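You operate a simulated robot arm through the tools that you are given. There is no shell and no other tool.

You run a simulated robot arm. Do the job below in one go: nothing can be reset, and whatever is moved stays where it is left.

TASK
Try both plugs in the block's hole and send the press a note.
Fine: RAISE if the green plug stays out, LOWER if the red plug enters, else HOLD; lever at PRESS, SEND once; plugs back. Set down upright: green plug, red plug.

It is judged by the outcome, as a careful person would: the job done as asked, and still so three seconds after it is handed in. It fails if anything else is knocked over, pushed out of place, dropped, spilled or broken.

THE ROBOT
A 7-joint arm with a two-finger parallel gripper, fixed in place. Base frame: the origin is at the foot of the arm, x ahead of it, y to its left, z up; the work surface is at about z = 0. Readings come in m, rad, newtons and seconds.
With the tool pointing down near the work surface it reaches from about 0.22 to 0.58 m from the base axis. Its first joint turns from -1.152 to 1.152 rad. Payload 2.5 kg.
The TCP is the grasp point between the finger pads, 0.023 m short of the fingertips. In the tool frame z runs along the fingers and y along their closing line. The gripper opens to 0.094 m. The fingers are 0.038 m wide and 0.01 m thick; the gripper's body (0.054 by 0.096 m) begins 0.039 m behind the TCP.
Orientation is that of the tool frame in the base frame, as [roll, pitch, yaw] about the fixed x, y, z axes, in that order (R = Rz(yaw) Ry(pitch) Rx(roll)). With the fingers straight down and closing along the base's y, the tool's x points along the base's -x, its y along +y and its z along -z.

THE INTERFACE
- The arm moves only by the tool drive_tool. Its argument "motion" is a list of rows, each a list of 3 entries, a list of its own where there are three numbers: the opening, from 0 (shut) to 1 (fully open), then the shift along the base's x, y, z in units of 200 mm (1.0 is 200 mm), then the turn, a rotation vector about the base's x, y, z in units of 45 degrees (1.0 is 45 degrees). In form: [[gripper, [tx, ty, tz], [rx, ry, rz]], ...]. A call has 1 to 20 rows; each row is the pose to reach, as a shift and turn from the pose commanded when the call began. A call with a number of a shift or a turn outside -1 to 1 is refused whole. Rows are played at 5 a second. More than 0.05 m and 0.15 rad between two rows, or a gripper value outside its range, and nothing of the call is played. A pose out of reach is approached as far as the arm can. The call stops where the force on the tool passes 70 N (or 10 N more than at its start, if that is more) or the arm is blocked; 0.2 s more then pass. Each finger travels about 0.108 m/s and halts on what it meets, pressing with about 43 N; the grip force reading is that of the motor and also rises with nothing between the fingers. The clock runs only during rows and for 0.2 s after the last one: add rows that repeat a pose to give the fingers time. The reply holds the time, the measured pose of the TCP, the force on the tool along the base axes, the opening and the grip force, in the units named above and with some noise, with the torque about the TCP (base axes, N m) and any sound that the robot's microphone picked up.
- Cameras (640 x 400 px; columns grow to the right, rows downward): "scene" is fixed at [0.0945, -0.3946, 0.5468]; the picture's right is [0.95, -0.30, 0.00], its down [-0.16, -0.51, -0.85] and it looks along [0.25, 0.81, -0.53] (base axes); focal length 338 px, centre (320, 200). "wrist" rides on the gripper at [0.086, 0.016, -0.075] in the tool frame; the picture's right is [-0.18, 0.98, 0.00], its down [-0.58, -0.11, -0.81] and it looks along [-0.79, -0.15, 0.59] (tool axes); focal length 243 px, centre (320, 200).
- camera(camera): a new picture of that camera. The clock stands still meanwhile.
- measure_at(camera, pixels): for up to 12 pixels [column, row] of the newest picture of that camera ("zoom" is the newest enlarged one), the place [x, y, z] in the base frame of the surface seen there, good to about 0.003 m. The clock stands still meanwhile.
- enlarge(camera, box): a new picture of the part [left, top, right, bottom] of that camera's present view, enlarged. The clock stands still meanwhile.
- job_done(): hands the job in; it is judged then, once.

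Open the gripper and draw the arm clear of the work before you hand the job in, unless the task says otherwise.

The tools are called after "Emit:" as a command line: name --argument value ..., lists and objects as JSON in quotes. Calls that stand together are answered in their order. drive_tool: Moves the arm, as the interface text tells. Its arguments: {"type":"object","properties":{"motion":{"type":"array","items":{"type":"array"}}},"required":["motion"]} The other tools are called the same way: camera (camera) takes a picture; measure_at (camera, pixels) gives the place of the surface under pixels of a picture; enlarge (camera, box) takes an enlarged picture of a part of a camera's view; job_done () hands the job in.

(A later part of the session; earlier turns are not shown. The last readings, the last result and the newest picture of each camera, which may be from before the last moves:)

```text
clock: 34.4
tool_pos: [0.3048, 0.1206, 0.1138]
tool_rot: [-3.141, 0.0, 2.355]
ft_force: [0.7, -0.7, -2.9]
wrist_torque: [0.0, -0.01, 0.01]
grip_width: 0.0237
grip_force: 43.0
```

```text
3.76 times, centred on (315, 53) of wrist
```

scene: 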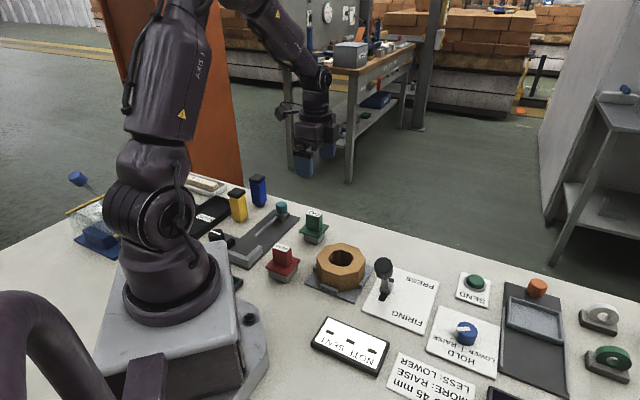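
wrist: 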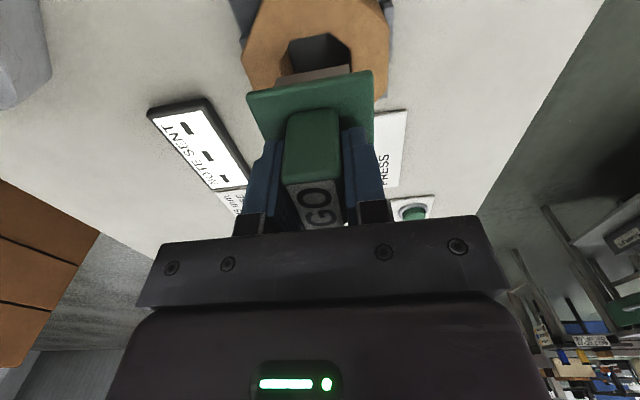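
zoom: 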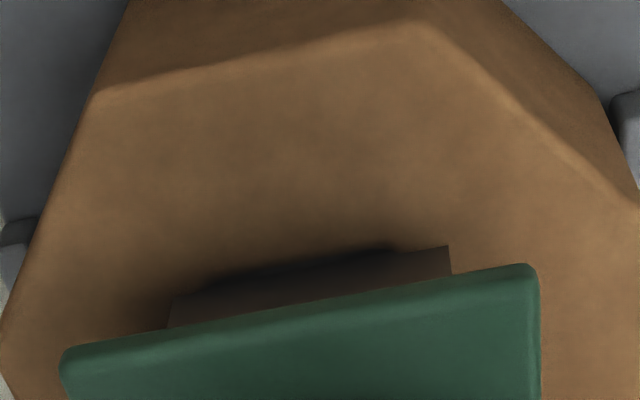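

The near edge of the gauge lies almost on the near hole edge in the wrist zoom, so the plug is ~2–3 mm off toward (-x,+y). I raise 4 mm, shift it (+2,-2.5 mm) and lower again.

Emit:
drive_tool --motion '[[0, [0, 0, 0.01], [0, 0, 0]], [0, [0, 0, 0.02], [0, 0, 0]], [0, [0.005, -0.006, 0.02], [0, 0, 0]], [0, [0.01, -0.012, 0.02], [0, 0, 0]], [0, [0.01, -0.012, 0.02], [0, 0, 0]]]'

Emit:
enlarge --camera "scene" --box '[300, 220, 380, 280]'

Emit:
enlarge --camera "wrist" --box '[230, 0, 400, 106]'

```text
clock: 35.6
tool_pos: [0.3076, 0.1185, 0.1162]
tool_rot: [3.141, -0.001, 2.354]
ft_force: [0.3, 0.0, -2.1]
wrist_torque: [-0.02, -0.01, 0.0]
grip_width: 0.0239
grip_force: 42.6
```

```text
6.67 times, centred on (340, 250) of scene
```

zoom: 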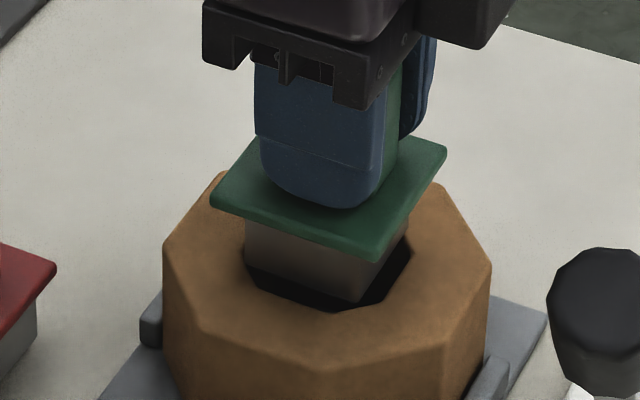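

```text
3.76 times, centred on (315, 53) of wrist
```

zoom: 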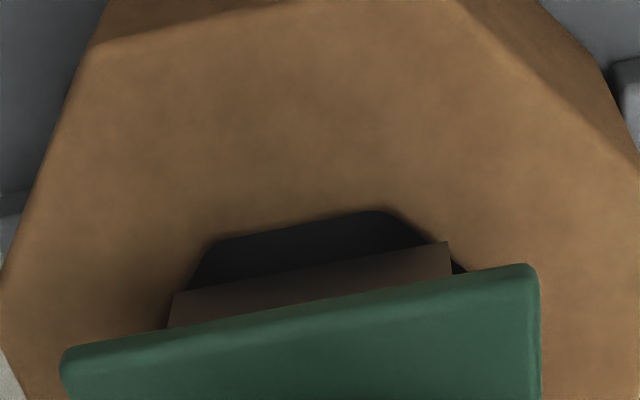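

Now a dark gap shows on the near side and the plug looks better centred. I lower again in small steps, watching force.

Emit:
drive_tool --motion '[[0, [0, 0, -0.004], [0, 0, 0]], [0, [0, 0, -0.008], [0, 0, 0]], [0, [0, 0, -0.012], [0, 0, 0]], [0, [0, 0, -0.016], [0, 0, 0]]]'

Emit:
drive_tool --motion '[[0, [0, 0, -0.004], [0, 0, 0]], [0, [0, 0, -0.008], [0, 0, 0]]]'

Emit:
drive_tool --motion '[[0, [0, 0, -0.004], [0, 0, 0]], [0, [0, 0, -0.008], [0, 0, 0]]]'

Emit:
enlarge --camera "scene" --box '[300, 220, 380, 280]'

Emit:
enlarge --camera "wrist" --box '[230, 0, 400, 106]'

```text
clock: 36.6
tool_pos: [0.3064, 0.1195, 0.1132]
tool_rot: [3.141, 0.0, 2.355]
ft_force: [-0.2, 0.0, -2.3]
wrist_torque: [0.0, -0.04, 0.02]
grip_width: 0.0238
grip_force: 43.2
```

```text
clock: 37.2
tool_pos: [0.307, 0.1179, 0.1108]
tool_rot: [3.141, 0.0, 2.356]
ft_force: [0.0, 1.0, -2.4]
wrist_torque: [-0.02, -0.02, 0.01]
grip_width: 0.0238
grip_force: 43.6
```

```text
clock: 37.8
tool_pos: [0.3081, 0.1185, 0.1093]
tool_rot: [3.141, 0.001, 2.356]
ft_force: [-0.2, 0.1, -2.9]
wrist_torque: [-0.02, -0.02, 0.02]
grip_width: 0.0237
grip_force: 43.1
```

```text
6.67 times, centred on (340, 250) of scene
```

zoom: 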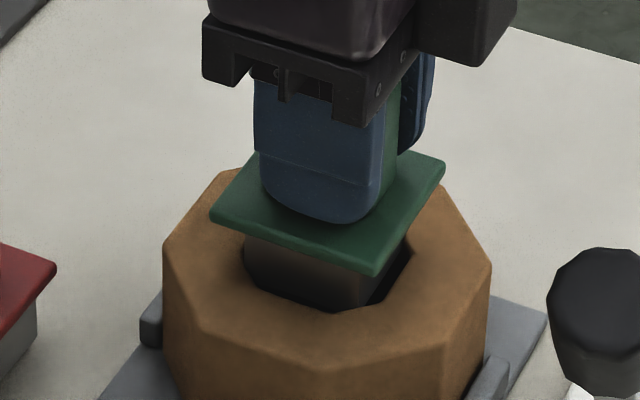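

```text
3.76 times, centred on (315, 53) of wrist
```

zoom: 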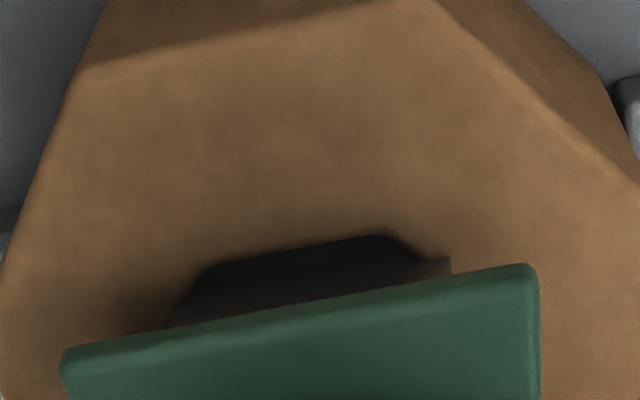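

The force stays at the plug's weight and the gauge end is going down inside the rim (TCP z≈0.109, so about 9 mm in). I keep lowering slowly.

Emit:
drive_tool --motion '[[0, [0, 0, -0.004], [0, 0, 0]], [0, [0, 0, -0.008], [0, 0, 0]], [0, [0, 0, -0.012], [0, 0, 0]], [0, [0, 0, -0.016], [0, 0, 0]]]'

Emit:
drive_tool --motion '[[0, [0, 0, -0.004], [0, 0, 0]], [0, [0, 0, -0.008], [0, 0, 0]], [0, [0, 0, -0.012], [0, 0, 0]], [0, [0, 0, -0.016], [0, 0, 0]]]'

Emit:
enlarge --camera "scene" --box '[300, 220, 380, 280]'

Emit:
enlarge --camera "wrist" --box '[230, 0, 400, 106]'

```text
clock: 38.8
tool_pos: [0.3065, 0.1187, 0.1053]
tool_rot: [3.141, 0.0, 2.355]
ft_force: [0.2, 0.4, -2.1]
wrist_torque: [0.02, 0.0, 0.0]
grip_width: 0.0235
grip_force: 43.2
```

```text
clock: 39.8
tool_pos: [0.3074, 0.1184, 0.1023]
tool_rot: [-3.141, 0.0, 2.356]
ft_force: [-0.5, 0.4, -2.5]
wrist_torque: [0.02, -0.05, -0.01]
grip_width: 0.0237
grip_force: 42.8
```

```text
6.67 times, centred on (340, 250) of scene
```

zoom: 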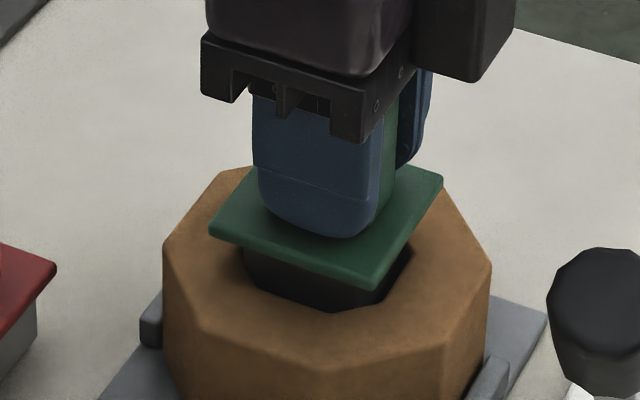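

```text
3.76 times, centred on (315, 53) of wrist
```

zoom: 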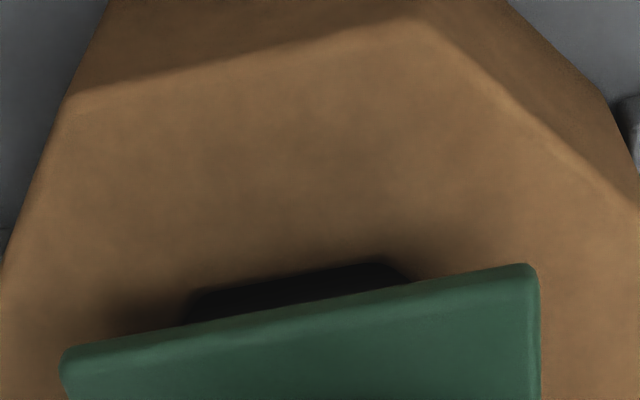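

The green plug has gone about 16 mm into the hole without resistance. I keep lowering until the flange meets the block.

Emit:
drive_tool --motion '[[0, [0, 0, -0.005], [0, 0, 0]], [0, [0, 0, -0.01], [0, 0, 0]], [0, [0, 0, -0.015], [0, 0, 0]], [0, [0, 0, -0.02], [0, 0, 0]], [0, [0, 0, -0.025], [0, 0, 0]], [0, [0, 0, -0.03], [0, 0, 0]]]'

Emit:
drive_tool --motion '[[0, [0, 0, -0.005], [0, 0, 0]], [0, [0, 0, -0.01], [0, 0, 0]], [0, [0, 0, -0.015], [0, 0, 0]]]'

Emit:
drive_tool --motion '[[0, [0, 0, -0.004], [0, 0, 0]], [0, [0, 0, -0.008], [0, 0, 0]], [0, [0, 0, -0.012], [0, 0, 0]]]'

Emit:
enlarge --camera "scene" --box '[300, 220, 380, 280]'

```text
clock: 41.2
tool_pos: [0.3067, 0.1187, 0.0979]
tool_rot: [3.141, 0.0, 2.357]
ft_force: [0.6, -0.1, -2.9]
wrist_torque: [-0.01, -0.05, -0.01]
grip_width: 0.0239
grip_force: 43.0
```

```text
clock: 42.0
tool_pos: [0.307, 0.1173, 0.094]
tool_rot: [3.141, 0.0, 2.358]
ft_force: [0.3, -0.4, -2.0]
wrist_torque: [0.02, 0.0, 0.0]
grip_width: 0.0236
grip_force: 43.3
```

```text
clock: 42.8
tool_pos: [0.3071, 0.1202, 0.0913]
tool_rot: [-3.141, 0.0, 2.356]
ft_force: [0.1, 1.0, -2.1]
wrist_torque: [-0.03, -0.02, -0.01]
grip_width: 0.0238
grip_force: 43.1
```

```text
6.67 times, centred on (340, 250) of scene
```

zoom: 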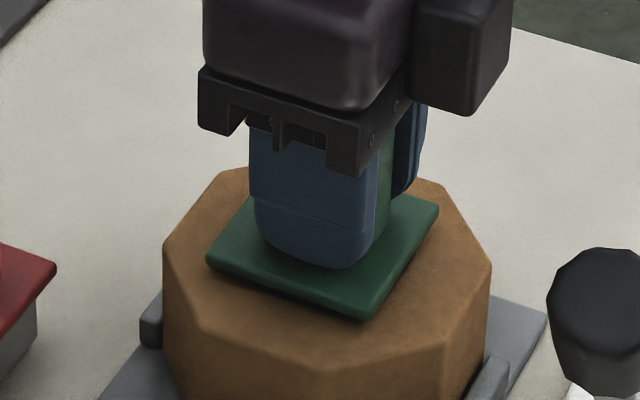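

The flange is almost on the block: the green plug enters. I lower the last couple of millimetres gently to confirm it seats.

Emit:
drive_tool --motion '[[0, [0, 0, -0.004], [0, 0, 0]], [0, [0, 0, -0.008], [0, 0, 0]]]'

Emit:
drive_tool --motion '[[0, [0, 0, -0.004], [0, 0, 0]], [0, [0, 0, -0.008], [0, 0, 0]]]'

Emit:
drive_tool --motion '[[0, [0, 0, -0.003], [0, 0, 0]], [0, [0, 0, -0.006], [0, 0, 0]]]'

```text
clock: 43.4
tool_pos: [0.3055, 0.119, 0.0893]
tool_rot: [-3.141, 0.0, 2.358]
ft_force: [-0.6, -0.1, -2.7]
wrist_torque: [0.0, -0.02, 0.0]
grip_width: 0.0238
grip_force: 42.7
```

```text
clock: 44.0
tool_pos: [0.3076, 0.1177, 0.0898]
tool_rot: [-3.141, -0.001, 2.355]
ft_force: [0.3, 0.1, -3.1]
wrist_torque: [-0.03, 0.04, 0.0]
grip_width: 0.0239
grip_force: 43.0
```

```text
clock: 44.6
tool_pos: [0.3073, 0.1188, 0.0881]
tool_rot: [3.14, -0.001, 2.356]
ft_force: [-4.0, -0.5, 14.2]
wrist_torque: [-0.28, 0.32, -0.06]
grip_width: 0.0238
grip_force: 43.0
```

Contact at 14 N with the flange seated: the green plug enters. I lift it straight out slowly and carry it back toward its place.

Emit:
drive_tool --motion '[[0, [0, 0, 0.006], [0, 0, 0]], [0, [0, 0, 0.015], [0, 0, 0]], [0, [0, 0, 0.03], [0, 0, 0]], [0, [0, 0, 0.05], [0, 0, 0]], [0, [0, 0, 0.075], [0, 0, 0]], [0, [0, 0, 0.1], [0, 0, 0]], [0, [0, 0, 0.125], [0, 0, 0]], [0, [0, 0, 0.15], [0, 0, 0]], [0, [0, 0, 0.175], [0, 0, 0]], [0, [0, 0, 0.2], [0, 0, 0]], [0, [0, 0, 0.225], [0, 0, 0]], [0, [0, 0, 0.25], [0, 0, 0]], [0, [0, 0, 0.275], [0, 0, 0]], [0, [0, 0, 0.3], [0, 0, 0]], [0, [0, 0, 0.32], [0, 0, 0]], [0, [0, 0, 0.335], [0, 0, 0]], [0, [0, 0, 0.34], [0, 0, 0]]]'

Emit:
enlarge --camera "scene" --box '[260, 180, 420, 300]'

```text
clock: 48.2
tool_pos: [0.3062, 0.1182, 0.1564]
tool_rot: [3.142, 0.001, 2.355]
ft_force: [0.0, 0.3, -2.7]
wrist_torque: [0.01, 0.0, 0.02]
grip_width: 0.0238
grip_force: 43.2
```

```text
3.33 times, centred on (340, 240) of scene
```

zoom: 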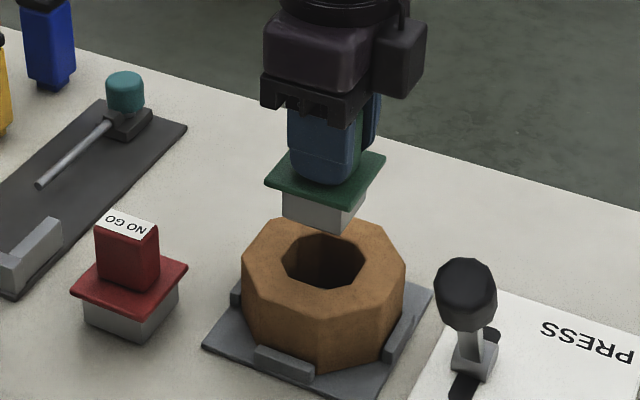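

The green plug is out and the block did not move. I carry it back to (0.288,0.262) and lower to just above the table.

Emit:
drive_tool --motion '[[0, [-0.001, 0.01, 0], [0, 0, 0]], [0, [-0.004, 0.035, 0], [0, 0, 0]], [0, [-0.009, 0.07, 0], [0, 0, 0]], [0, [-0.015, 0.115, 0], [0, 0, 0]], [0, [-0.022, 0.165, 0], [0, 0, 0]], [0, [-0.029, 0.215, 0], [0, 0, 0]], [0, [-0.035, 0.265, 0], [0, 0, 0]], [0, [-0.042, 0.315, 0], [0, 0, 0]], [0, [-0.048, 0.365, 0], [0, 0, 0]], [0, [-0.055, 0.415, 0], [0, 0, 0]], [0, [-0.061, 0.465, 0], [0, 0, 0]], [0, [-0.068, 0.515, 0], [0, 0, 0]], [0, [-0.074, 0.56, 0], [0, 0, 0]], [0, [-0.079, 0.6, 0], [0, 0, 0]], [0, [-0.084, 0.635, 0], [0, 0, 0]], [0, [-0.088, 0.67, 0], [0, 0, 0]], [0, [-0.092, 0.7, 0], [0, 0, 0]], [0, [-0.094, 0.717, 0], [0, 0, 0]], [0, [-0.095, 0.722, 0], [0, 0, 0]], [0, [-0.095, 0.722, 0], [0, 0, 0]]]'

Emit:
drive_tool --motion '[[0, [0, 0, -0.01], [0, 0, 0]], [0, [0, 0, -0.03], [0, 0, 0]], [0, [0, 0, -0.055], [0, 0, 0]], [0, [0, 0, -0.085], [0, 0, 0]], [0, [0, 0, -0.115], [0, 0, 0]], [0, [0, 0, -0.145], [0, 0, 0]], [0, [0, 0, -0.175], [0, 0, 0]], [0, [0, 0, -0.205], [0, 0, 0]], [0, [0, 0, -0.235], [0, 0, 0]], [0, [0, 0, -0.265], [0, 0, 0]], [0, [0, 0, -0.295], [0, 0, 0]], [0, [0, 0, -0.325], [0, 0, 0]], [0, [0, 0, -0.35], [0, 0, 0]], [0, [0, 0, -0.375], [0, 0, 0]], [0, [0, 0, -0.395], [0, 0, 0]], [0, [0, 0, -0.41], [0, 0, 0]], [0, [0, 0, -0.42], [0, 0, 0]], [0, [0, 0, -0.43], [0, 0, 0]], [0, [0, 0, -0.435], [0, 0, 0]]]'

Emit:
enlarge --camera "scene" --box '[280, 190, 360, 250]'

```text
clock: 52.4
tool_pos: [0.2889, 0.2634, 0.1563]
tool_rot: [-3.14, 0.001, 2.357]
ft_force: [-0.2, -0.3, -2.0]
wrist_torque: [0.03, -0.03, -0.02]
grip_width: 0.0237
grip_force: 42.9
```

```text
clock: 56.4
tool_pos: [0.2878, 0.2631, 0.0678]
tool_rot: [3.141, 0.0, 2.357]
ft_force: [0.0, -0.4, -2.6]
wrist_torque: [-0.04, -0.01, 0.03]
grip_width: 0.0238
grip_force: 43.2
```

```text
6.67 times, centred on (320, 220) of scene
```

zoom: 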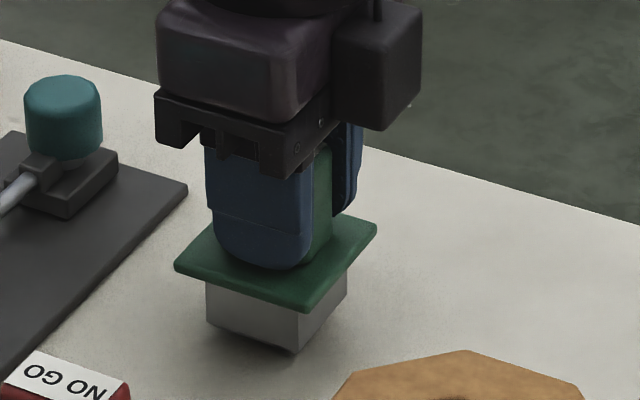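

The plug hangs about 4 mm above its old spot. I lower in 1 mm steps until it touches.

Emit:
drive_tool --motion '[[0, [0, 0, -0.004], [0, 0, 0]], [0, [0, 0, -0.008], [0, 0, 0]], [0, [0, 0, -0.012], [0, 0, 0]]]'

Emit:
drive_tool --motion '[[0, [0, 0, -0.003], [0, 0, 0]], [0, [0, 0, -0.006], [0, 0, 0]]]'

```text
clock: 57.2
tool_pos: [0.2879, 0.2637, 0.0662]
tool_rot: [-3.141, -0.001, 2.356]
ft_force: [-0.5, -0.3, -2.8]
wrist_torque: [-0.02, 0.01, 0.0]
grip_width: 0.0236
grip_force: 42.7
```

```text
clock: 57.8
tool_pos: [0.2883, 0.2642, 0.0649]
tool_rot: [-3.141, 0.0, 2.355]
ft_force: [0.2, 0.3, -1.7]
wrist_torque: [-0.04, -0.01, 0.02]
grip_width: 0.0239
grip_force: 42.5
```

Emit:
drive_tool --motion '[[0, [0, 0, -0.003], [0, 0, 0]], [0, [0, 0, -0.005], [0, 0, 0]]]'

```text
clock: 58.4
tool_pos: [0.2877, 0.2635, 0.0639]
tool_rot: [3.141, -0.001, 2.355]
ft_force: [0.6, 0.5, -1.6]
wrist_torque: [-0.02, -0.03, 0.02]
grip_width: 0.0237
grip_force: 42.8
```

Still only part of the weight shows in the force (-1.6 N), so it is near the table. I lower another millimetre.

Emit:
drive_tool --motion '[[0, [0, 0, -0.003], [0, 0, 0]], [0, [0, 0, -0.005], [0, 0, 0]]]'

Emit:
enlarge --camera "scene" --box '[280, 190, 360, 250]'

```text
clock: 59.0
tool_pos: [0.2876, 0.2639, 0.0626]
tool_rot: [-3.14, -0.002, 2.356]
ft_force: [-0.8, -0.7, 0.7]
wrist_torque: [-0.04, 0.06, 0.03]
grip_width: 0.0242
grip_force: 43.0
```

```text
6.67 times, centred on (320, 220) of scene
```

zoom: 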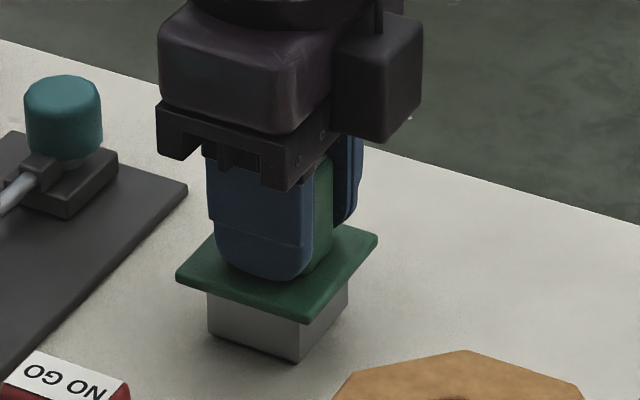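

The plug now rests on the table (force +0.7 N) at its old spot. I open the fingers and raise the arm clear.

Emit:
drive_tool --motion '[[0.28, [0, 0, 0], [0, 0, 0]], [0.4, [0, 0, 0], [0, 0, 0]], [0.55, [0, 0, 0], [0, 0, 0]], [0.6, [0, 0, 0.1], [0, 0, 0]], [0.6, [0, 0, 0.25], [0, 0, 0]], [0.6, [0, 0, 0.4], [0, 0, 0]], [0.6, [0, 0, 0.5], [0, 0, 0]], [0.6, [0, 0, 0.5], [0, 0, 0]]]'

Emit:
camera --camera "wrist"

Emit:
camera --camera "scene"

```text
clock: 60.8
tool_pos: [0.2883, 0.2633, 0.1632]
tool_rot: [3.14, 0.0, 2.356]
ft_force: [0.1, -0.4, 0.5]
wrist_torque: [0.03, 0.0, -0.02]
grip_width: 0.0568
grip_force: 0.1
```

```text
taken
```

wrist: 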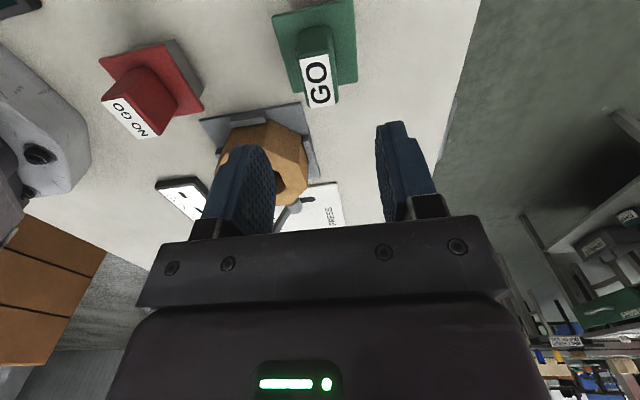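

```text
taken
```

scene: 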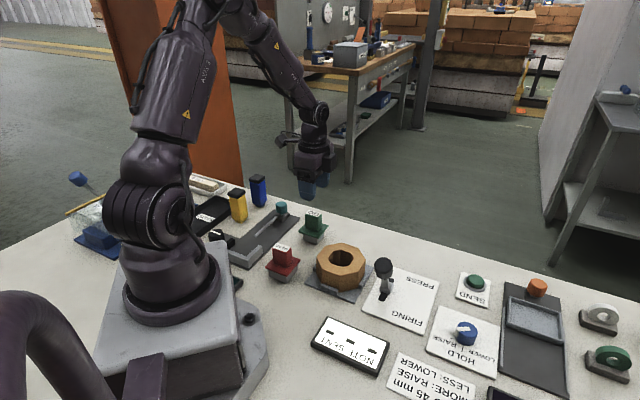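

Green is back upright at its place. I move over the red plug at about (0.184,0.1615) with the same tool yaw.

Emit:
drive_tool --motion '[[0.6, [-0.06, -0.06, 0.05], [0, 0, 0]], [0.6, [-0.15, -0.15, 0.05], [0, 0, 0]], [0.6, [-0.25, -0.25, 0.05], [0, 0, 0]], [0.6, [-0.35, -0.35, 0.05], [0, 0, 0]], [0.6, [-0.45, -0.44, 0.05], [0, 0, 0]], [0.6, [-0.52, -0.51, 0.05], [0, 0, 0]], [0.6, [-0.52, -0.51, 0.05], [0, 0, 0]]]'

Emit:
camera --camera "wrist"

Emit:
camera --camera "scene"

```text
clock: 62.4
tool_pos: [0.182, 0.1595, 0.1728]
tool_rot: [3.141, 0.0, 2.356]
ft_force: [0.2, 0.1, 0.5]
wrist_torque: [-0.02, 0.0, 0.0]
grip_width: 0.0565
grip_force: 0.1
```

```text
taken
```

wrist: 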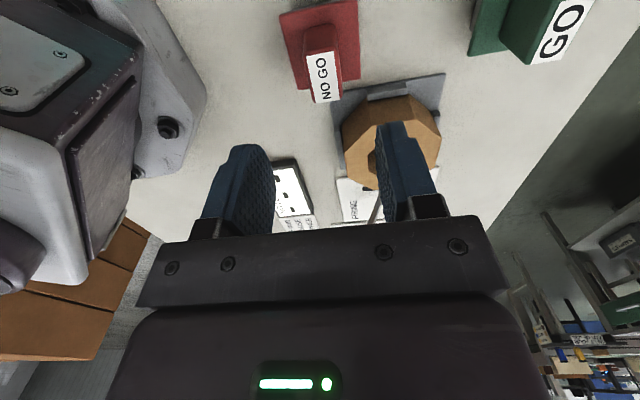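

```text
taken
```

scene: 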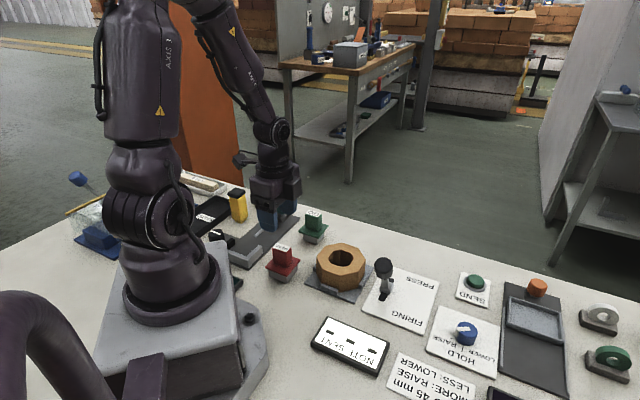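

The NO GO label is at about (323,77). I enlarge to find its exact centre.

Emit:
enlarge --camera "wrist" --box '[265, 30, 385, 105]'

Emit:
measure_at --camera "wrist" --pixels '[[309, 58], [332, 54], [338, 97], [315, 101], [323, 77], [318, 66], [328, 88]]'

```text
5.33 times, centred on (325, 68) of wrist
```

zoom: 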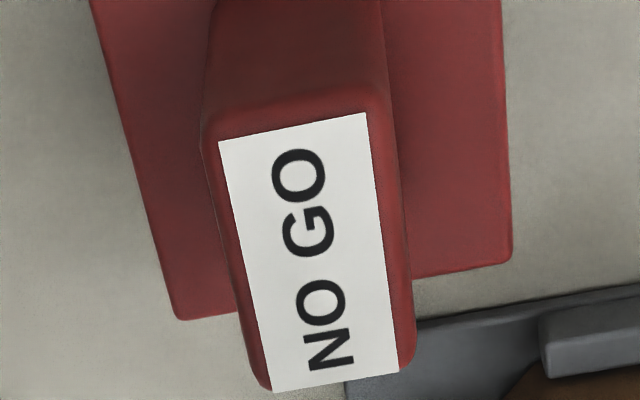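

```text
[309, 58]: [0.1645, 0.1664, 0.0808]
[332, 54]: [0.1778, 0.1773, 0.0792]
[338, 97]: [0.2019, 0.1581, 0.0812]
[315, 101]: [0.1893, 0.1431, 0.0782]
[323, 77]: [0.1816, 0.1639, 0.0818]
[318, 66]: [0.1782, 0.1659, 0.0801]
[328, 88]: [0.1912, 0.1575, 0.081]
```

The label centres at (0.184,0.161), about 2 mm along +x+y from the tool. I shift there and descend to z≈0.064.

Emit:
drive_tool --motion '[[0.65, [0.009, 0.008, -0.1], [0, 0, 0]], [0.65, [0.009, 0.008, -0.25], [0, 0, 0]], [0.65, [0.009, 0.008, -0.38], [0, 0, 0]], [0.65, [0.009, 0.008, -0.47], [0, 0, 0]], [0.65, [0.009, 0.008, -0.54], [0, 0, 0]], [0.65, [0.009, 0.008, -0.54], [0, 0, 0]]]'

Emit:
camera --camera "wrist"

Emit:
enlarge --camera "scene" --box '[220, 180, 340, 300]'

```text
clock: 63.8
tool_pos: [0.1843, 0.1608, 0.0642]
tool_rot: [3.14, 0.0, 2.355]
ft_force: [0.0, -0.1, -0.4]
wrist_torque: [-0.01, 0.0, 0.01]
grip_width: 0.0611
grip_force: 0.1
```

```text
taken
```

wrist: 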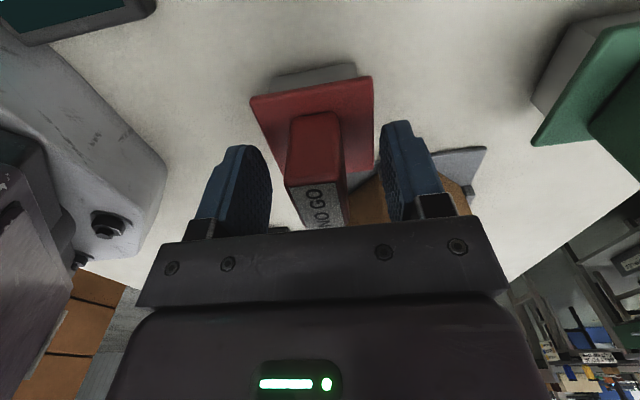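

```text
3.33 times, centred on (280, 240) of scene
```

zoom: 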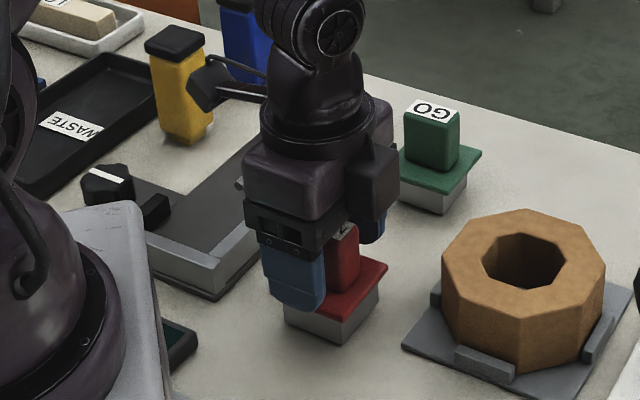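

The fingers straddle the red handle. I close, wait, then lift 2 mm gently.

Emit:
drive_tool --motion '[[0.4, [0, 0, 0], [0, 0, 0]], [0, [0, 0, 0], [0, 0, 0]], [0, [0, 0, 0], [0, 0, 0]], [0, [0, 0, 0], [0, 0, 0]], [0, [0, 0, 0], [0, 0, 0]], [0, [0, 0, 0], [0, 0, 0]]]'

Emit:
drive_tool --motion '[[0, [0, 0, 0.003], [0, 0, 0]], [0, [0, 0, 0.006], [0, 0, 0]], [0, [0, 0, 0.01], [0, 0, 0]], [0, [0, 0, 0.015], [0, 0, 0]], [0, [0, 0, 0.02], [0, 0, 0]], [0, [0, 0, 0.025], [0, 0, 0]]]'

Emit:
enlarge --camera "scene" --box '[240, 210, 340, 290]'

```text
clock: 65.2
tool_pos: [0.1848, 0.1614, 0.0643]
tool_rot: [3.141, 0.0, 2.356]
ft_force: [1.1, 0.1, -0.4]
wrist_torque: [0.0, 0.02, 0.01]
grip_width: 0.024
grip_force: 42.8
```

```text
clock: 66.6
tool_pos: [0.186, 0.163, 0.0703]
tool_rot: [-3.141, 0.002, 2.356]
ft_force: [0.0, -0.1, -3.2]
wrist_torque: [0.0, 0.01, 0.0]
grip_width: 0.024
grip_force: 43.1
```

```text
5.00 times, centred on (290, 250) of scene
```

zoom: 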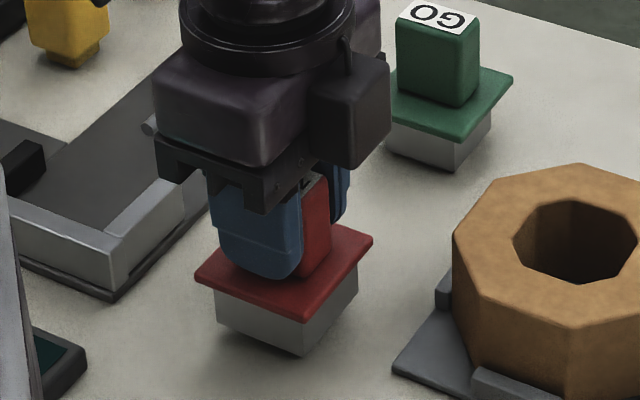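

The red plug is off the table (-3.2 N). I raise it gradually to transit height.

Emit:
drive_tool --motion '[[0, [0, 0, 0.008], [0, 0, 0]], [0, [0, 0, 0.02], [0, 0, 0]], [0, [0, 0, 0.04], [0, 0, 0]], [0, [0, 0, 0.065], [0, 0, 0]], [0, [0, 0, 0.09], [0, 0, 0]], [0, [0, 0, 0.115], [0, 0, 0]], [0, [0, 0, 0.14], [0, 0, 0]], [0, [0, 0, 0.165], [0, 0, 0]], [0, [0, 0, 0.19], [0, 0, 0]], [0, [0, 0, 0.215], [0, 0, 0]], [0, [0, 0, 0.24], [0, 0, 0]], [0, [0, 0, 0.265], [0, 0, 0]], [0, [0, 0, 0.29], [0, 0, 0]], [0, [0, 0, 0.32], [0, 0, 0]], [0, [0, 0, 0.35], [0, 0, 0]], [0, [0, 0, 0.38], [0, 0, 0]], [0, [0, 0, 0.41], [0, 0, 0]], [0, [0, 0, 0.425], [0, 0, 0]], [0, [0, 0, 0.435], [0, 0, 0]], [0, [0, 0, 0.435], [0, 0, 0]]]'

Emit:
camera --camera "wrist"

Emit:
enlarge --camera "scene" --box '[220, 160, 380, 290]'

```text
clock: 70.8
tool_pos: [0.1866, 0.1636, 0.1579]
tool_rot: [3.141, 0.001, 2.356]
ft_force: [0.2, 0.2, -2.8]
wrist_torque: [-0.01, -0.02, 0.04]
grip_width: 0.0236
grip_force: 43.6
```

```text
taken
```

wrist: 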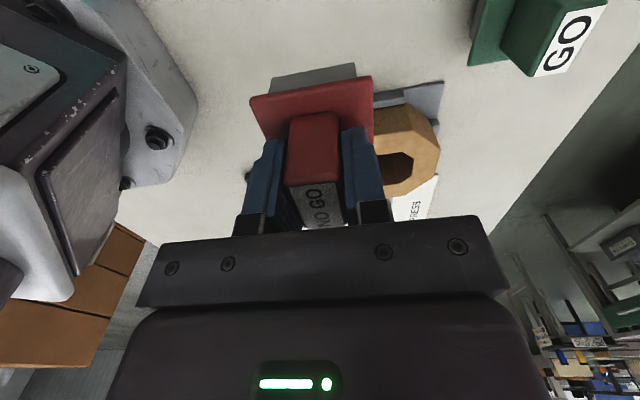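

```text
3.08 times, centred on (300, 225) of scene
```

zoom: 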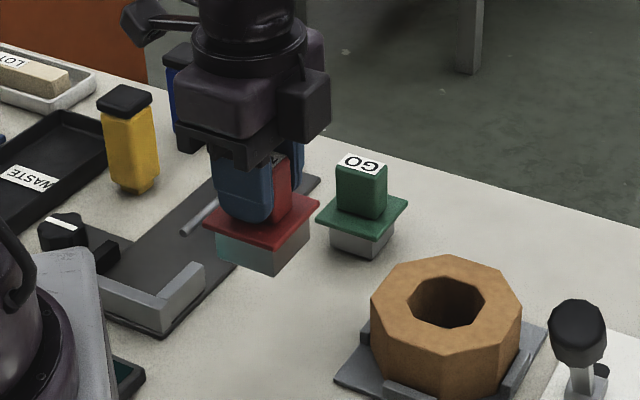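

The red plug is held level at z≈0.157. I carry it slowly over the hole.

Emit:
drive_tool --motion '[[0, [0.008, -0.003, 0], [0, 0, 0]], [0, [0.03, -0.011, 0], [0, 0, 0]], [0, [0.06, -0.022, 0], [0, 0, 0]], [0, [0.1, -0.036, 0], [0, 0, 0]], [0, [0.14, -0.05, 0], [0, 0, 0]], [0, [0.18, -0.065, 0], [0, 0, 0]], [0, [0.22, -0.079, 0], [0, 0, 0]], [0, [0.26, -0.093, 0], [0, 0, 0]], [0, [0.3, -0.108, 0], [0, 0, 0]], [0, [0.34, -0.122, 0], [0, 0, 0]], [0, [0.38, -0.136, 0], [0, 0, 0]], [0, [0.42, -0.151, 0], [0, 0, 0]], [0, [0.46, -0.165, 0], [0, 0, 0]], [0, [0.5, -0.18, 0], [0, 0, 0]], [0, [0.54, -0.194, 0], [0, 0, 0]], [0, [0.57, -0.205, 0], [0, 0, 0]], [0, [0.592, -0.212, 0], [0, 0, 0]], [0, [0.602, -0.216, 0], [0, 0, 0]], [0, [0.602, -0.216, 0], [0, 0, 0]]]'

Emit:
drive_tool --motion '[[0, [0, 0, -0.02], [0, 0, 0]], [0, [0, 0, -0.05], [0, 0, 0]], [0, [0, 0, -0.08], [0, 0, 0]], [0, [0, 0, -0.11], [0, 0, 0]], [0, [0, 0, -0.135], [0, 0, 0]], [0, [0, 0, -0.15], [0, 0, 0]], [0, [0, 0, -0.15], [0, 0, 0]]]'

Emit:
enlarge --camera "scene" --box '[300, 220, 380, 280]'

Emit:
enlarge --camera "wrist" --box '[230, 0, 400, 106]'

```text
clock: 74.8
tool_pos: [0.3054, 0.1199, 0.157]
tool_rot: [3.141, 0.0, 2.356]
ft_force: [0.4, -0.3, -2.2]
wrist_torque: [0.0, 0.02, -0.01]
grip_width: 0.0236
grip_force: 42.6
```

```text
clock: 76.4
tool_pos: [0.3064, 0.1195, 0.128]
tool_rot: [3.141, 0.0, 2.356]
ft_force: [0.6, -0.3, -1.8]
wrist_torque: [0.01, 0.02, 0.0]
grip_width: 0.0236
grip_force: 42.7
```

```text
6.67 times, centred on (340, 250) of scene
```

zoom: 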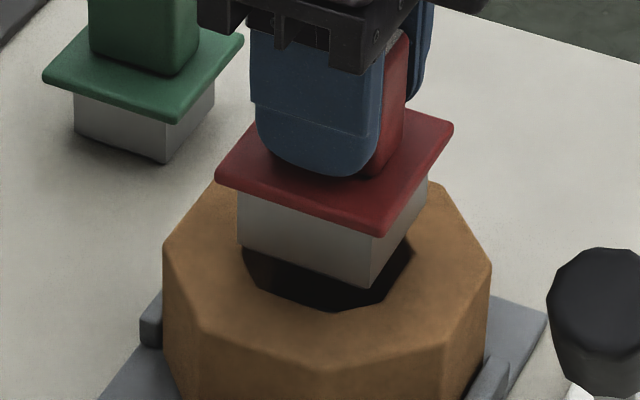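

```text
3.76 times, centred on (315, 53) of wrist
```

zoom: 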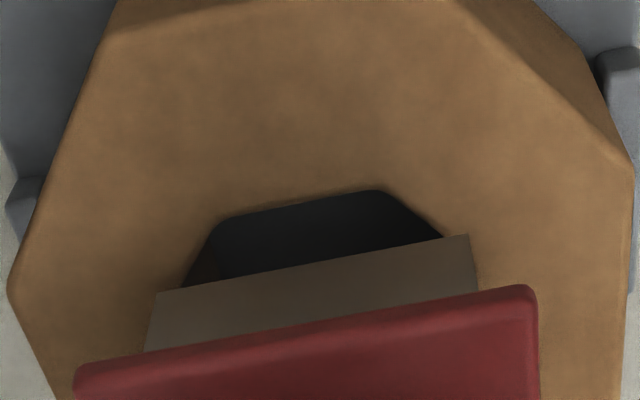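

The red gauge end is wider (~47 mm) and hangs about 10 mm above the block. I lower 7 mm and inspect the alignment before contact.

Emit:
drive_tool --motion '[[0, [0, 0, -0.01], [0, 0, 0]], [0, [0, 0, -0.02], [0, 0, 0]], [0, [0, 0, -0.028], [0, 0, 0]], [0, [0, 0, -0.035], [0, 0, 0]], [0, [0, 0, -0.035], [0, 0, 0]]]'

Emit:
enlarge --camera "scene" --box '[310, 225, 370, 275]'

Emit:
enlarge --camera "wrist" --box '[250, 30, 370, 100]'

```text
clock: 77.6
tool_pos: [0.3064, 0.12, 0.1198]
tool_rot: [3.141, 0.0, 2.357]
ft_force: [0.3, -0.8, -3.2]
wrist_torque: [-0.03, 0.0, 0.02]
grip_width: 0.024
grip_force: 43.0
```

```text
8.00 times, centred on (340, 250) of scene
```

zoom: 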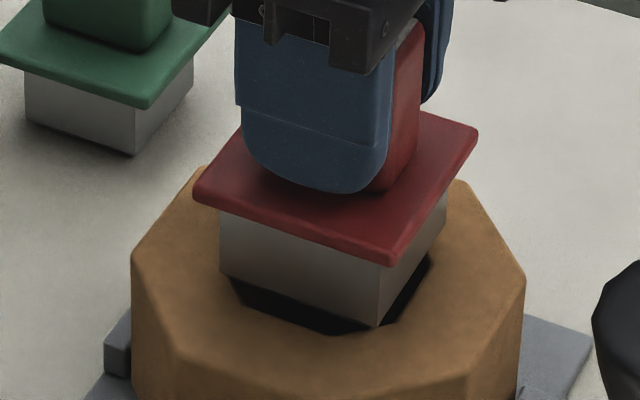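

```text
5.33 times, centred on (310, 65) of wrist
```

zoom: 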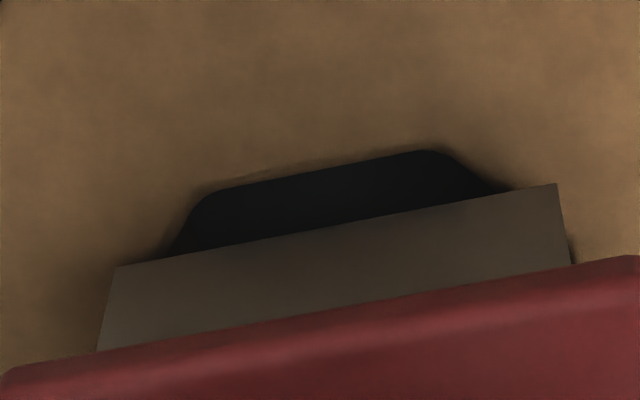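

The red gauge (≈47 mm) looks nearly as wide as the hole's flats (≈49–50 mm), so it needs a careful trial. I lower in sub-millimetre steps and watch for contact.

Emit:
drive_tool --motion '[[0, [0, 0, -0.003], [0, 0, 0]], [0, [0, 0, -0.006], [0, 0, 0]]]'

Emit:
drive_tool --motion '[[0, [0, 0, -0.003], [0, 0, 0]], [0, [0, 0, -0.006], [0, 0, 0]]]'

Emit:
drive_tool --motion '[[0, [0, 0, -0.003], [0, 0, 0]], [0, [0, 0, -0.005], [0, 0, 0]]]'

Emit:
drive_tool --motion '[[0, [0, 0, -0.003], [0, 0, 0]], [0, [0, 0, -0.005], [0, 0, 0]]]'

```text
clock: 78.2
tool_pos: [0.3053, 0.1201, 0.1195]
tool_rot: [-3.141, 0.0, 2.356]
ft_force: [0.4, -0.5, -2.4]
wrist_torque: [0.03, 0.0, 0.02]
grip_width: 0.0237
grip_force: 43.0
```

```text
clock: 78.8
tool_pos: [0.3065, 0.1199, 0.1192]
tool_rot: [3.14, 0.0, 2.355]
ft_force: [0.3, 0.5, -1.9]
wrist_torque: [0.0, 0.01, -0.02]
grip_width: 0.0238
grip_force: 43.0
```

```text
clock: 79.4
tool_pos: [0.3056, 0.1195, 0.1172]
tool_rot: [-3.141, 0.0, 2.356]
ft_force: [-0.9, -0.2, -2.1]
wrist_torque: [-0.01, -0.04, 0.01]
grip_width: 0.0237
grip_force: 43.4
```

```text
clock: 80.0
tool_pos: [0.3045, 0.1216, 0.1153]
tool_rot: [3.141, 0.0, 2.356]
ft_force: [0.1, 0.0, -2.3]
wrist_torque: [0.0, 0.0, 0.02]
grip_width: 0.0237
grip_force: 42.5
```

No contact yet at z≈0.116. I continue with small steps.

Emit:
drive_tool --motion '[[0, [0, 0, -0.003], [0, 0, 0]], [0, [0, 0, -0.005], [0, 0, 0]]]'

Emit:
drive_tool --motion '[[0, [0, 0, -0.003], [0, 0, 0]], [0, [0, 0, -0.005], [0, 0, 0]]]'

Emit:
enlarge --camera "scene" --box '[310, 225, 370, 275]'

Emit:
enlarge --camera "wrist" --box '[250, 30, 370, 100]'

```text
clock: 80.6
tool_pos: [0.3063, 0.1202, 0.114]
tool_rot: [3.141, 0.0, 2.357]
ft_force: [0.0, 0.2, -2.5]
wrist_torque: [-0.02, 0.01, -0.02]
grip_width: 0.0242
grip_force: 42.5
```

```text
clock: 81.2
tool_pos: [0.3054, 0.1204, 0.1135]
tool_rot: [-3.14, 0.001, 2.357]
ft_force: [-0.3, -0.7, -2.7]
wrist_torque: [0.0, 0.03, -0.01]
grip_width: 0.0239
grip_force: 43.1
```

```text
8.00 times, centred on (340, 250) of scene
```

zoom: 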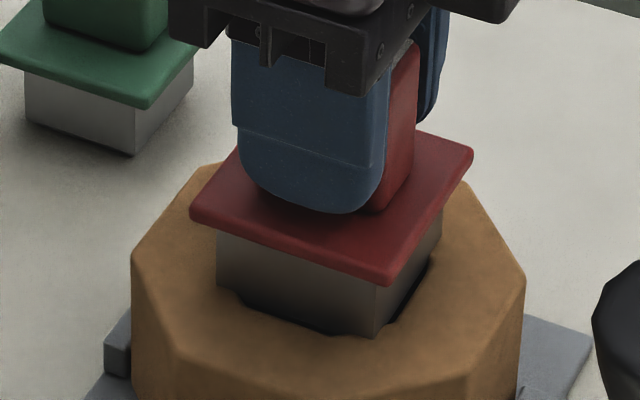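

```text
5.33 times, centred on (310, 65) of wrist
```

zoom: 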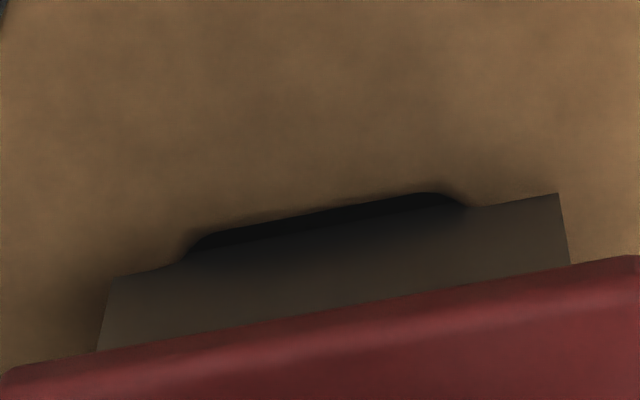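

Still no contact force at z≈0.1135. I keep stepping down.

Emit:
drive_tool --motion '[[0, [0, 0, -0.003], [0, 0, 0]], [0, [0, 0, -0.005], [0, 0, 0]]]'

Emit:
drive_tool --motion '[[0, [0, 0, -0.003], [0, 0, 0]], [0, [0, 0, -0.005], [0, 0, 0]]]'

Emit:
drive_tool --motion '[[0, [0, 0, -0.003], [0, 0, 0]], [0, [0, 0, -0.005], [0, 0, 0]]]'

Emit:
enlarge --camera "scene" --box '[310, 225, 370, 275]'

Emit:
enlarge --camera "wrist" --box '[250, 30, 370, 100]'

```text
clock: 81.8
tool_pos: [0.3054, 0.1207, 0.1124]
tool_rot: [-3.141, 0.0, 2.356]
ft_force: [-0.2, -0.3, -1.9]
wrist_torque: [0.0, -0.01, 0.0]
grip_width: 0.0237
grip_force: 42.8
```

```text
clock: 82.4
tool_pos: [0.3061, 0.1207, 0.112]
tool_rot: [-3.141, 0.0, 2.356]
ft_force: [0.2, 0.6, -2.1]
wrist_torque: [-0.02, -0.01, 0.02]
grip_width: 0.0238
grip_force: 43.0
```

```text
clock: 83.0
tool_pos: [0.3047, 0.119, 0.1114]
tool_rot: [-3.14, 0.001, 2.356]
ft_force: [-0.3, -0.6, -2.6]
wrist_torque: [0.0, -0.03, -0.02]
grip_width: 0.0239
grip_force: 43.3
```

```text
8.00 times, centred on (340, 250) of scene
```

zoom: 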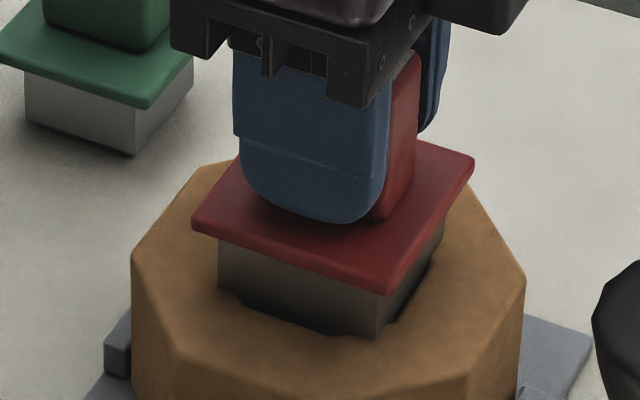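

```text
5.33 times, centred on (310, 65) of wrist
```

zoom: 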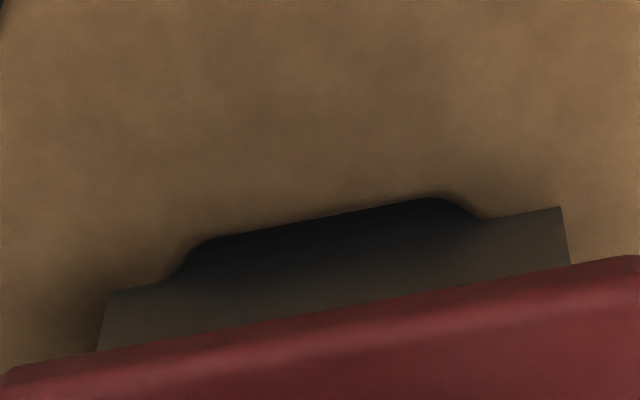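

The gauge end is sinking below the block's top face without force. I continue down, a little more per call.

Emit:
drive_tool --motion '[[0, [0, 0, -0.004], [0, 0, 0]], [0, [0, 0, -0.008], [0, 0, 0]], [0, [0, 0, -0.012], [0, 0, 0]]]'

Emit:
drive_tool --motion '[[0, [0, 0, -0.004], [0, 0, 0]], [0, [0, 0, -0.008], [0, 0, 0]], [0, [0, 0, -0.012], [0, 0, 0]]]'

Emit:
drive_tool --motion '[[0, [0, 0, -0.004], [0, 0, 0]], [0, [0, 0, -0.008], [0, 0, 0]], [0, [0, 0, -0.012], [0, 0, 0]]]'

Emit:
enlarge --camera "scene" --box '[310, 225, 370, 275]'

```text
clock: 83.8
tool_pos: [0.3067, 0.1199, 0.1083]
tool_rot: [3.141, 0.0, 2.355]
ft_force: [0.2, 0.1, -1.4]
wrist_torque: [0.0, 0.02, 0.02]
grip_width: 0.024
grip_force: 43.0
```

```text
clock: 84.6
tool_pos: [0.3063, 0.1199, 0.1065]
tool_rot: [3.141, 0.002, 2.353]
ft_force: [-0.8, -0.4, -1.7]
wrist_torque: [-0.01, 0.02, 0.03]
grip_width: 0.0239
grip_force: 42.9
```

```text
clock: 85.4
tool_pos: [0.3072, 0.1199, 0.103]
tool_rot: [-3.141, -0.002, 2.357]
ft_force: [-1.0, 1.0, -1.6]
wrist_torque: [0.03, 0.07, -0.01]
grip_width: 0.0238
grip_force: 42.9
```

```text
8.00 times, centred on (340, 250) of scene
```

zoom: 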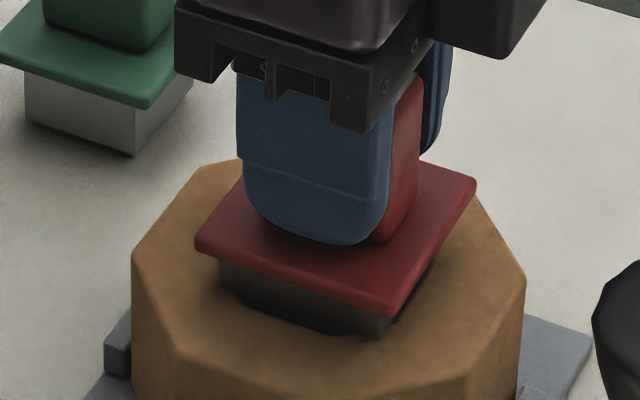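

The red plug is now roughly 10 mm into the hole with next to no force. I continue until the flange meets the block or it stops.

Emit:
drive_tool --motion '[[0, [0, 0, -0.004], [0, 0, 0]], [0, [0, 0, -0.008], [0, 0, 0]], [0, [0, 0, -0.012], [0, 0, 0]], [0, [0, 0, -0.016], [0, 0, 0]]]'

Emit:
drive_tool --motion '[[0, [0, 0, -0.004], [0, 0, 0]], [0, [0, 0, -0.008], [0, 0, 0]], [0, [0, 0, -0.012], [0, 0, 0]], [0, [0, 0, -0.016], [0, 0, 0]]]'

Emit:
drive_tool --motion '[[0, [0, 0, -0.004], [0, 0, 0]], [0, [0, 0, -0.008], [0, 0, 0]], [0, [0, 0, -0.012], [0, 0, 0]]]'

Emit:
enlarge --camera "scene" --box '[300, 220, 380, 280]'

```text
clock: 86.4
tool_pos: [0.3046, 0.1193, 0.1012]
tool_rot: [3.141, 0.001, 2.357]
ft_force: [0.2, -0.3, -4.0]
wrist_torque: [0.03, -0.02, 0.01]
grip_width: 0.024
grip_force: 43.1
```

```text
clock: 87.4
tool_pos: [0.3066, 0.1192, 0.0966]
tool_rot: [3.14, 0.0, 2.356]
ft_force: [0.9, -0.1, -2.3]
wrist_torque: [0.02, -0.01, -0.01]
grip_width: 0.0239
grip_force: 42.6
```

```text
clock: 88.2
tool_pos: [0.3052, 0.1201, 0.0954]
tool_rot: [-3.141, 0.0, 2.356]
ft_force: [0.4, -0.2, -3.3]
wrist_torque: [-0.05, -0.01, -0.01]
grip_width: 0.0236
grip_force: 43.3
```

```text
6.67 times, centred on (340, 250) of scene
```

zoom: 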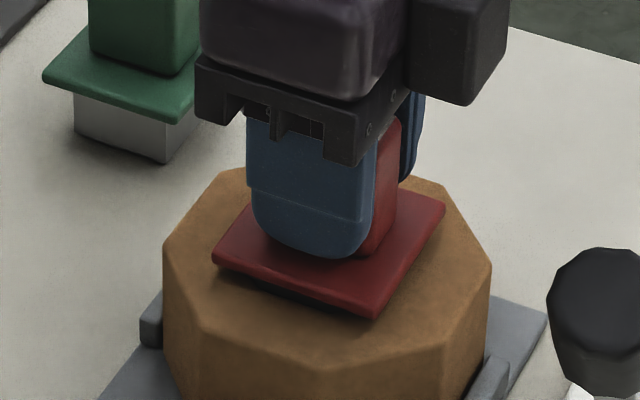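

The red plug has gone in too; its flange is only a few millimetres above the block. I lower the last bit until light contact.

Emit:
drive_tool --motion '[[0, [0, 0, -0.004], [0, 0, 0]], [0, [0, 0, -0.008], [0, 0, 0]], [0, [0, 0, -0.012], [0, 0, 0]]]'

Emit:
drive_tool --motion '[[0, [0, 0, -0.004], [0, 0, 0]], [0, [0, 0, -0.008], [0, 0, 0]], [0, [0, 0, -0.012], [0, 0, 0]]]'

Emit:
drive_tool --motion '[[0, [0, 0, -0.004], [0, 0, 0]], [0, [0, 0, -0.007], [0, 0, 0]]]'

Emit:
enlarge --camera "scene" --box '[300, 220, 380, 280]'

```text
clock: 89.0
tool_pos: [0.3048, 0.1196, 0.0908]
tool_rot: [3.141, 0.0, 2.356]
ft_force: [-0.7, -0.2, -3.1]
wrist_torque: [-0.02, 0.01, 0.0]
grip_width: 0.0238
grip_force: 43.0
```

```text
clock: 89.8
tool_pos: [0.3064, 0.1188, 0.0897]
tool_rot: [-3.141, -0.001, 2.355]
ft_force: [-0.6, 0.9, -1.1]
wrist_torque: [0.06, 0.04, 0.01]
grip_width: 0.0239
grip_force: 42.9
```

```text
clock: 90.4
tool_pos: [0.3057, 0.1185, 0.0897]
tool_rot: [-3.141, 0.0, 2.356]
ft_force: [-9.3, -3.1, 28.6]
wrist_torque: [-0.21, 0.14, -0.01]
grip_width: 0.0235
grip_force: 43.1
```

```text
6.67 times, centred on (340, 250) of scene
```

zoom: 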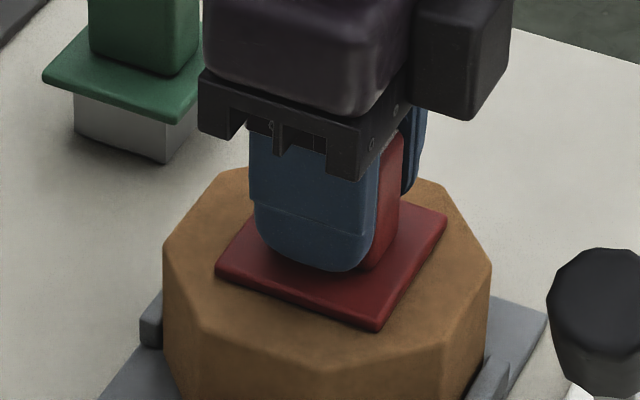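

The red flange is seated on the block (28.6 N), so the red plug enters: the note is LOWER. I lift it straight out slowly.

Emit:
drive_tool --motion '[[0, [0, 0, 0.006], [0, 0, 0]], [0, [0, 0, 0.013], [0, 0, 0]], [0, [0, 0, 0.025], [0, 0, 0]], [0, [0, 0, 0.04], [0, 0, 0]], [0, [0, 0, 0.06], [0, 0, 0]], [0, [0, 0, 0.08], [0, 0, 0]], [0, [0, 0, 0.1], [0, 0, 0]], [0, [0, 0, 0.12], [0, 0, 0]], [0, [0, 0, 0.14], [0, 0, 0]], [0, [0, 0, 0.16], [0, 0, 0]], [0, [0, 0, 0.18], [0, 0, 0]], [0, [0, 0, 0.2], [0, 0, 0]], [0, [0, 0, 0.225], [0, 0, 0]], [0, [0, 0, 0.25], [0, 0, 0]], [0, [0, 0, 0.275], [0, 0, 0]], [0, [0, 0, 0.3], [0, 0, 0]], [0, [0, 0, 0.32], [0, 0, 0]], [0, [0, 0, 0.335], [0, 0, 0]], [0, [0, 0, 0.343], [0, 0, 0]], [0, [0, 0, 0.343], [0, 0, 0]]]'

Emit:
enlarge --camera "scene" --box '[260, 180, 420, 300]'

```text
clock: 94.6
tool_pos: [0.3058, 0.1196, 0.156]
tool_rot: [-3.141, 0.001, 2.356]
ft_force: [-0.2, 0.1, -2.8]
wrist_torque: [0.03, -0.04, -0.01]
grip_width: 0.0239
grip_force: 42.3
```

```text
3.33 times, centred on (340, 240) of scene
```

zoom: 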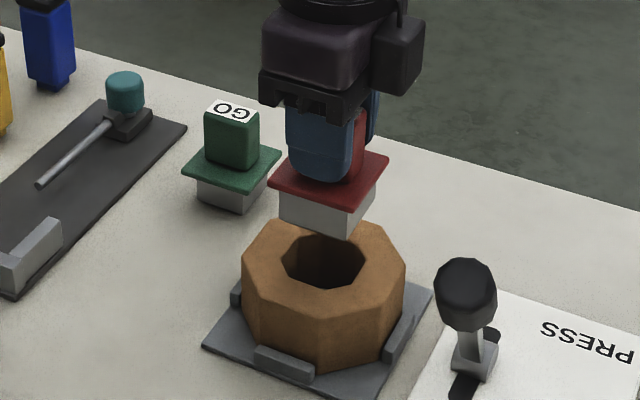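

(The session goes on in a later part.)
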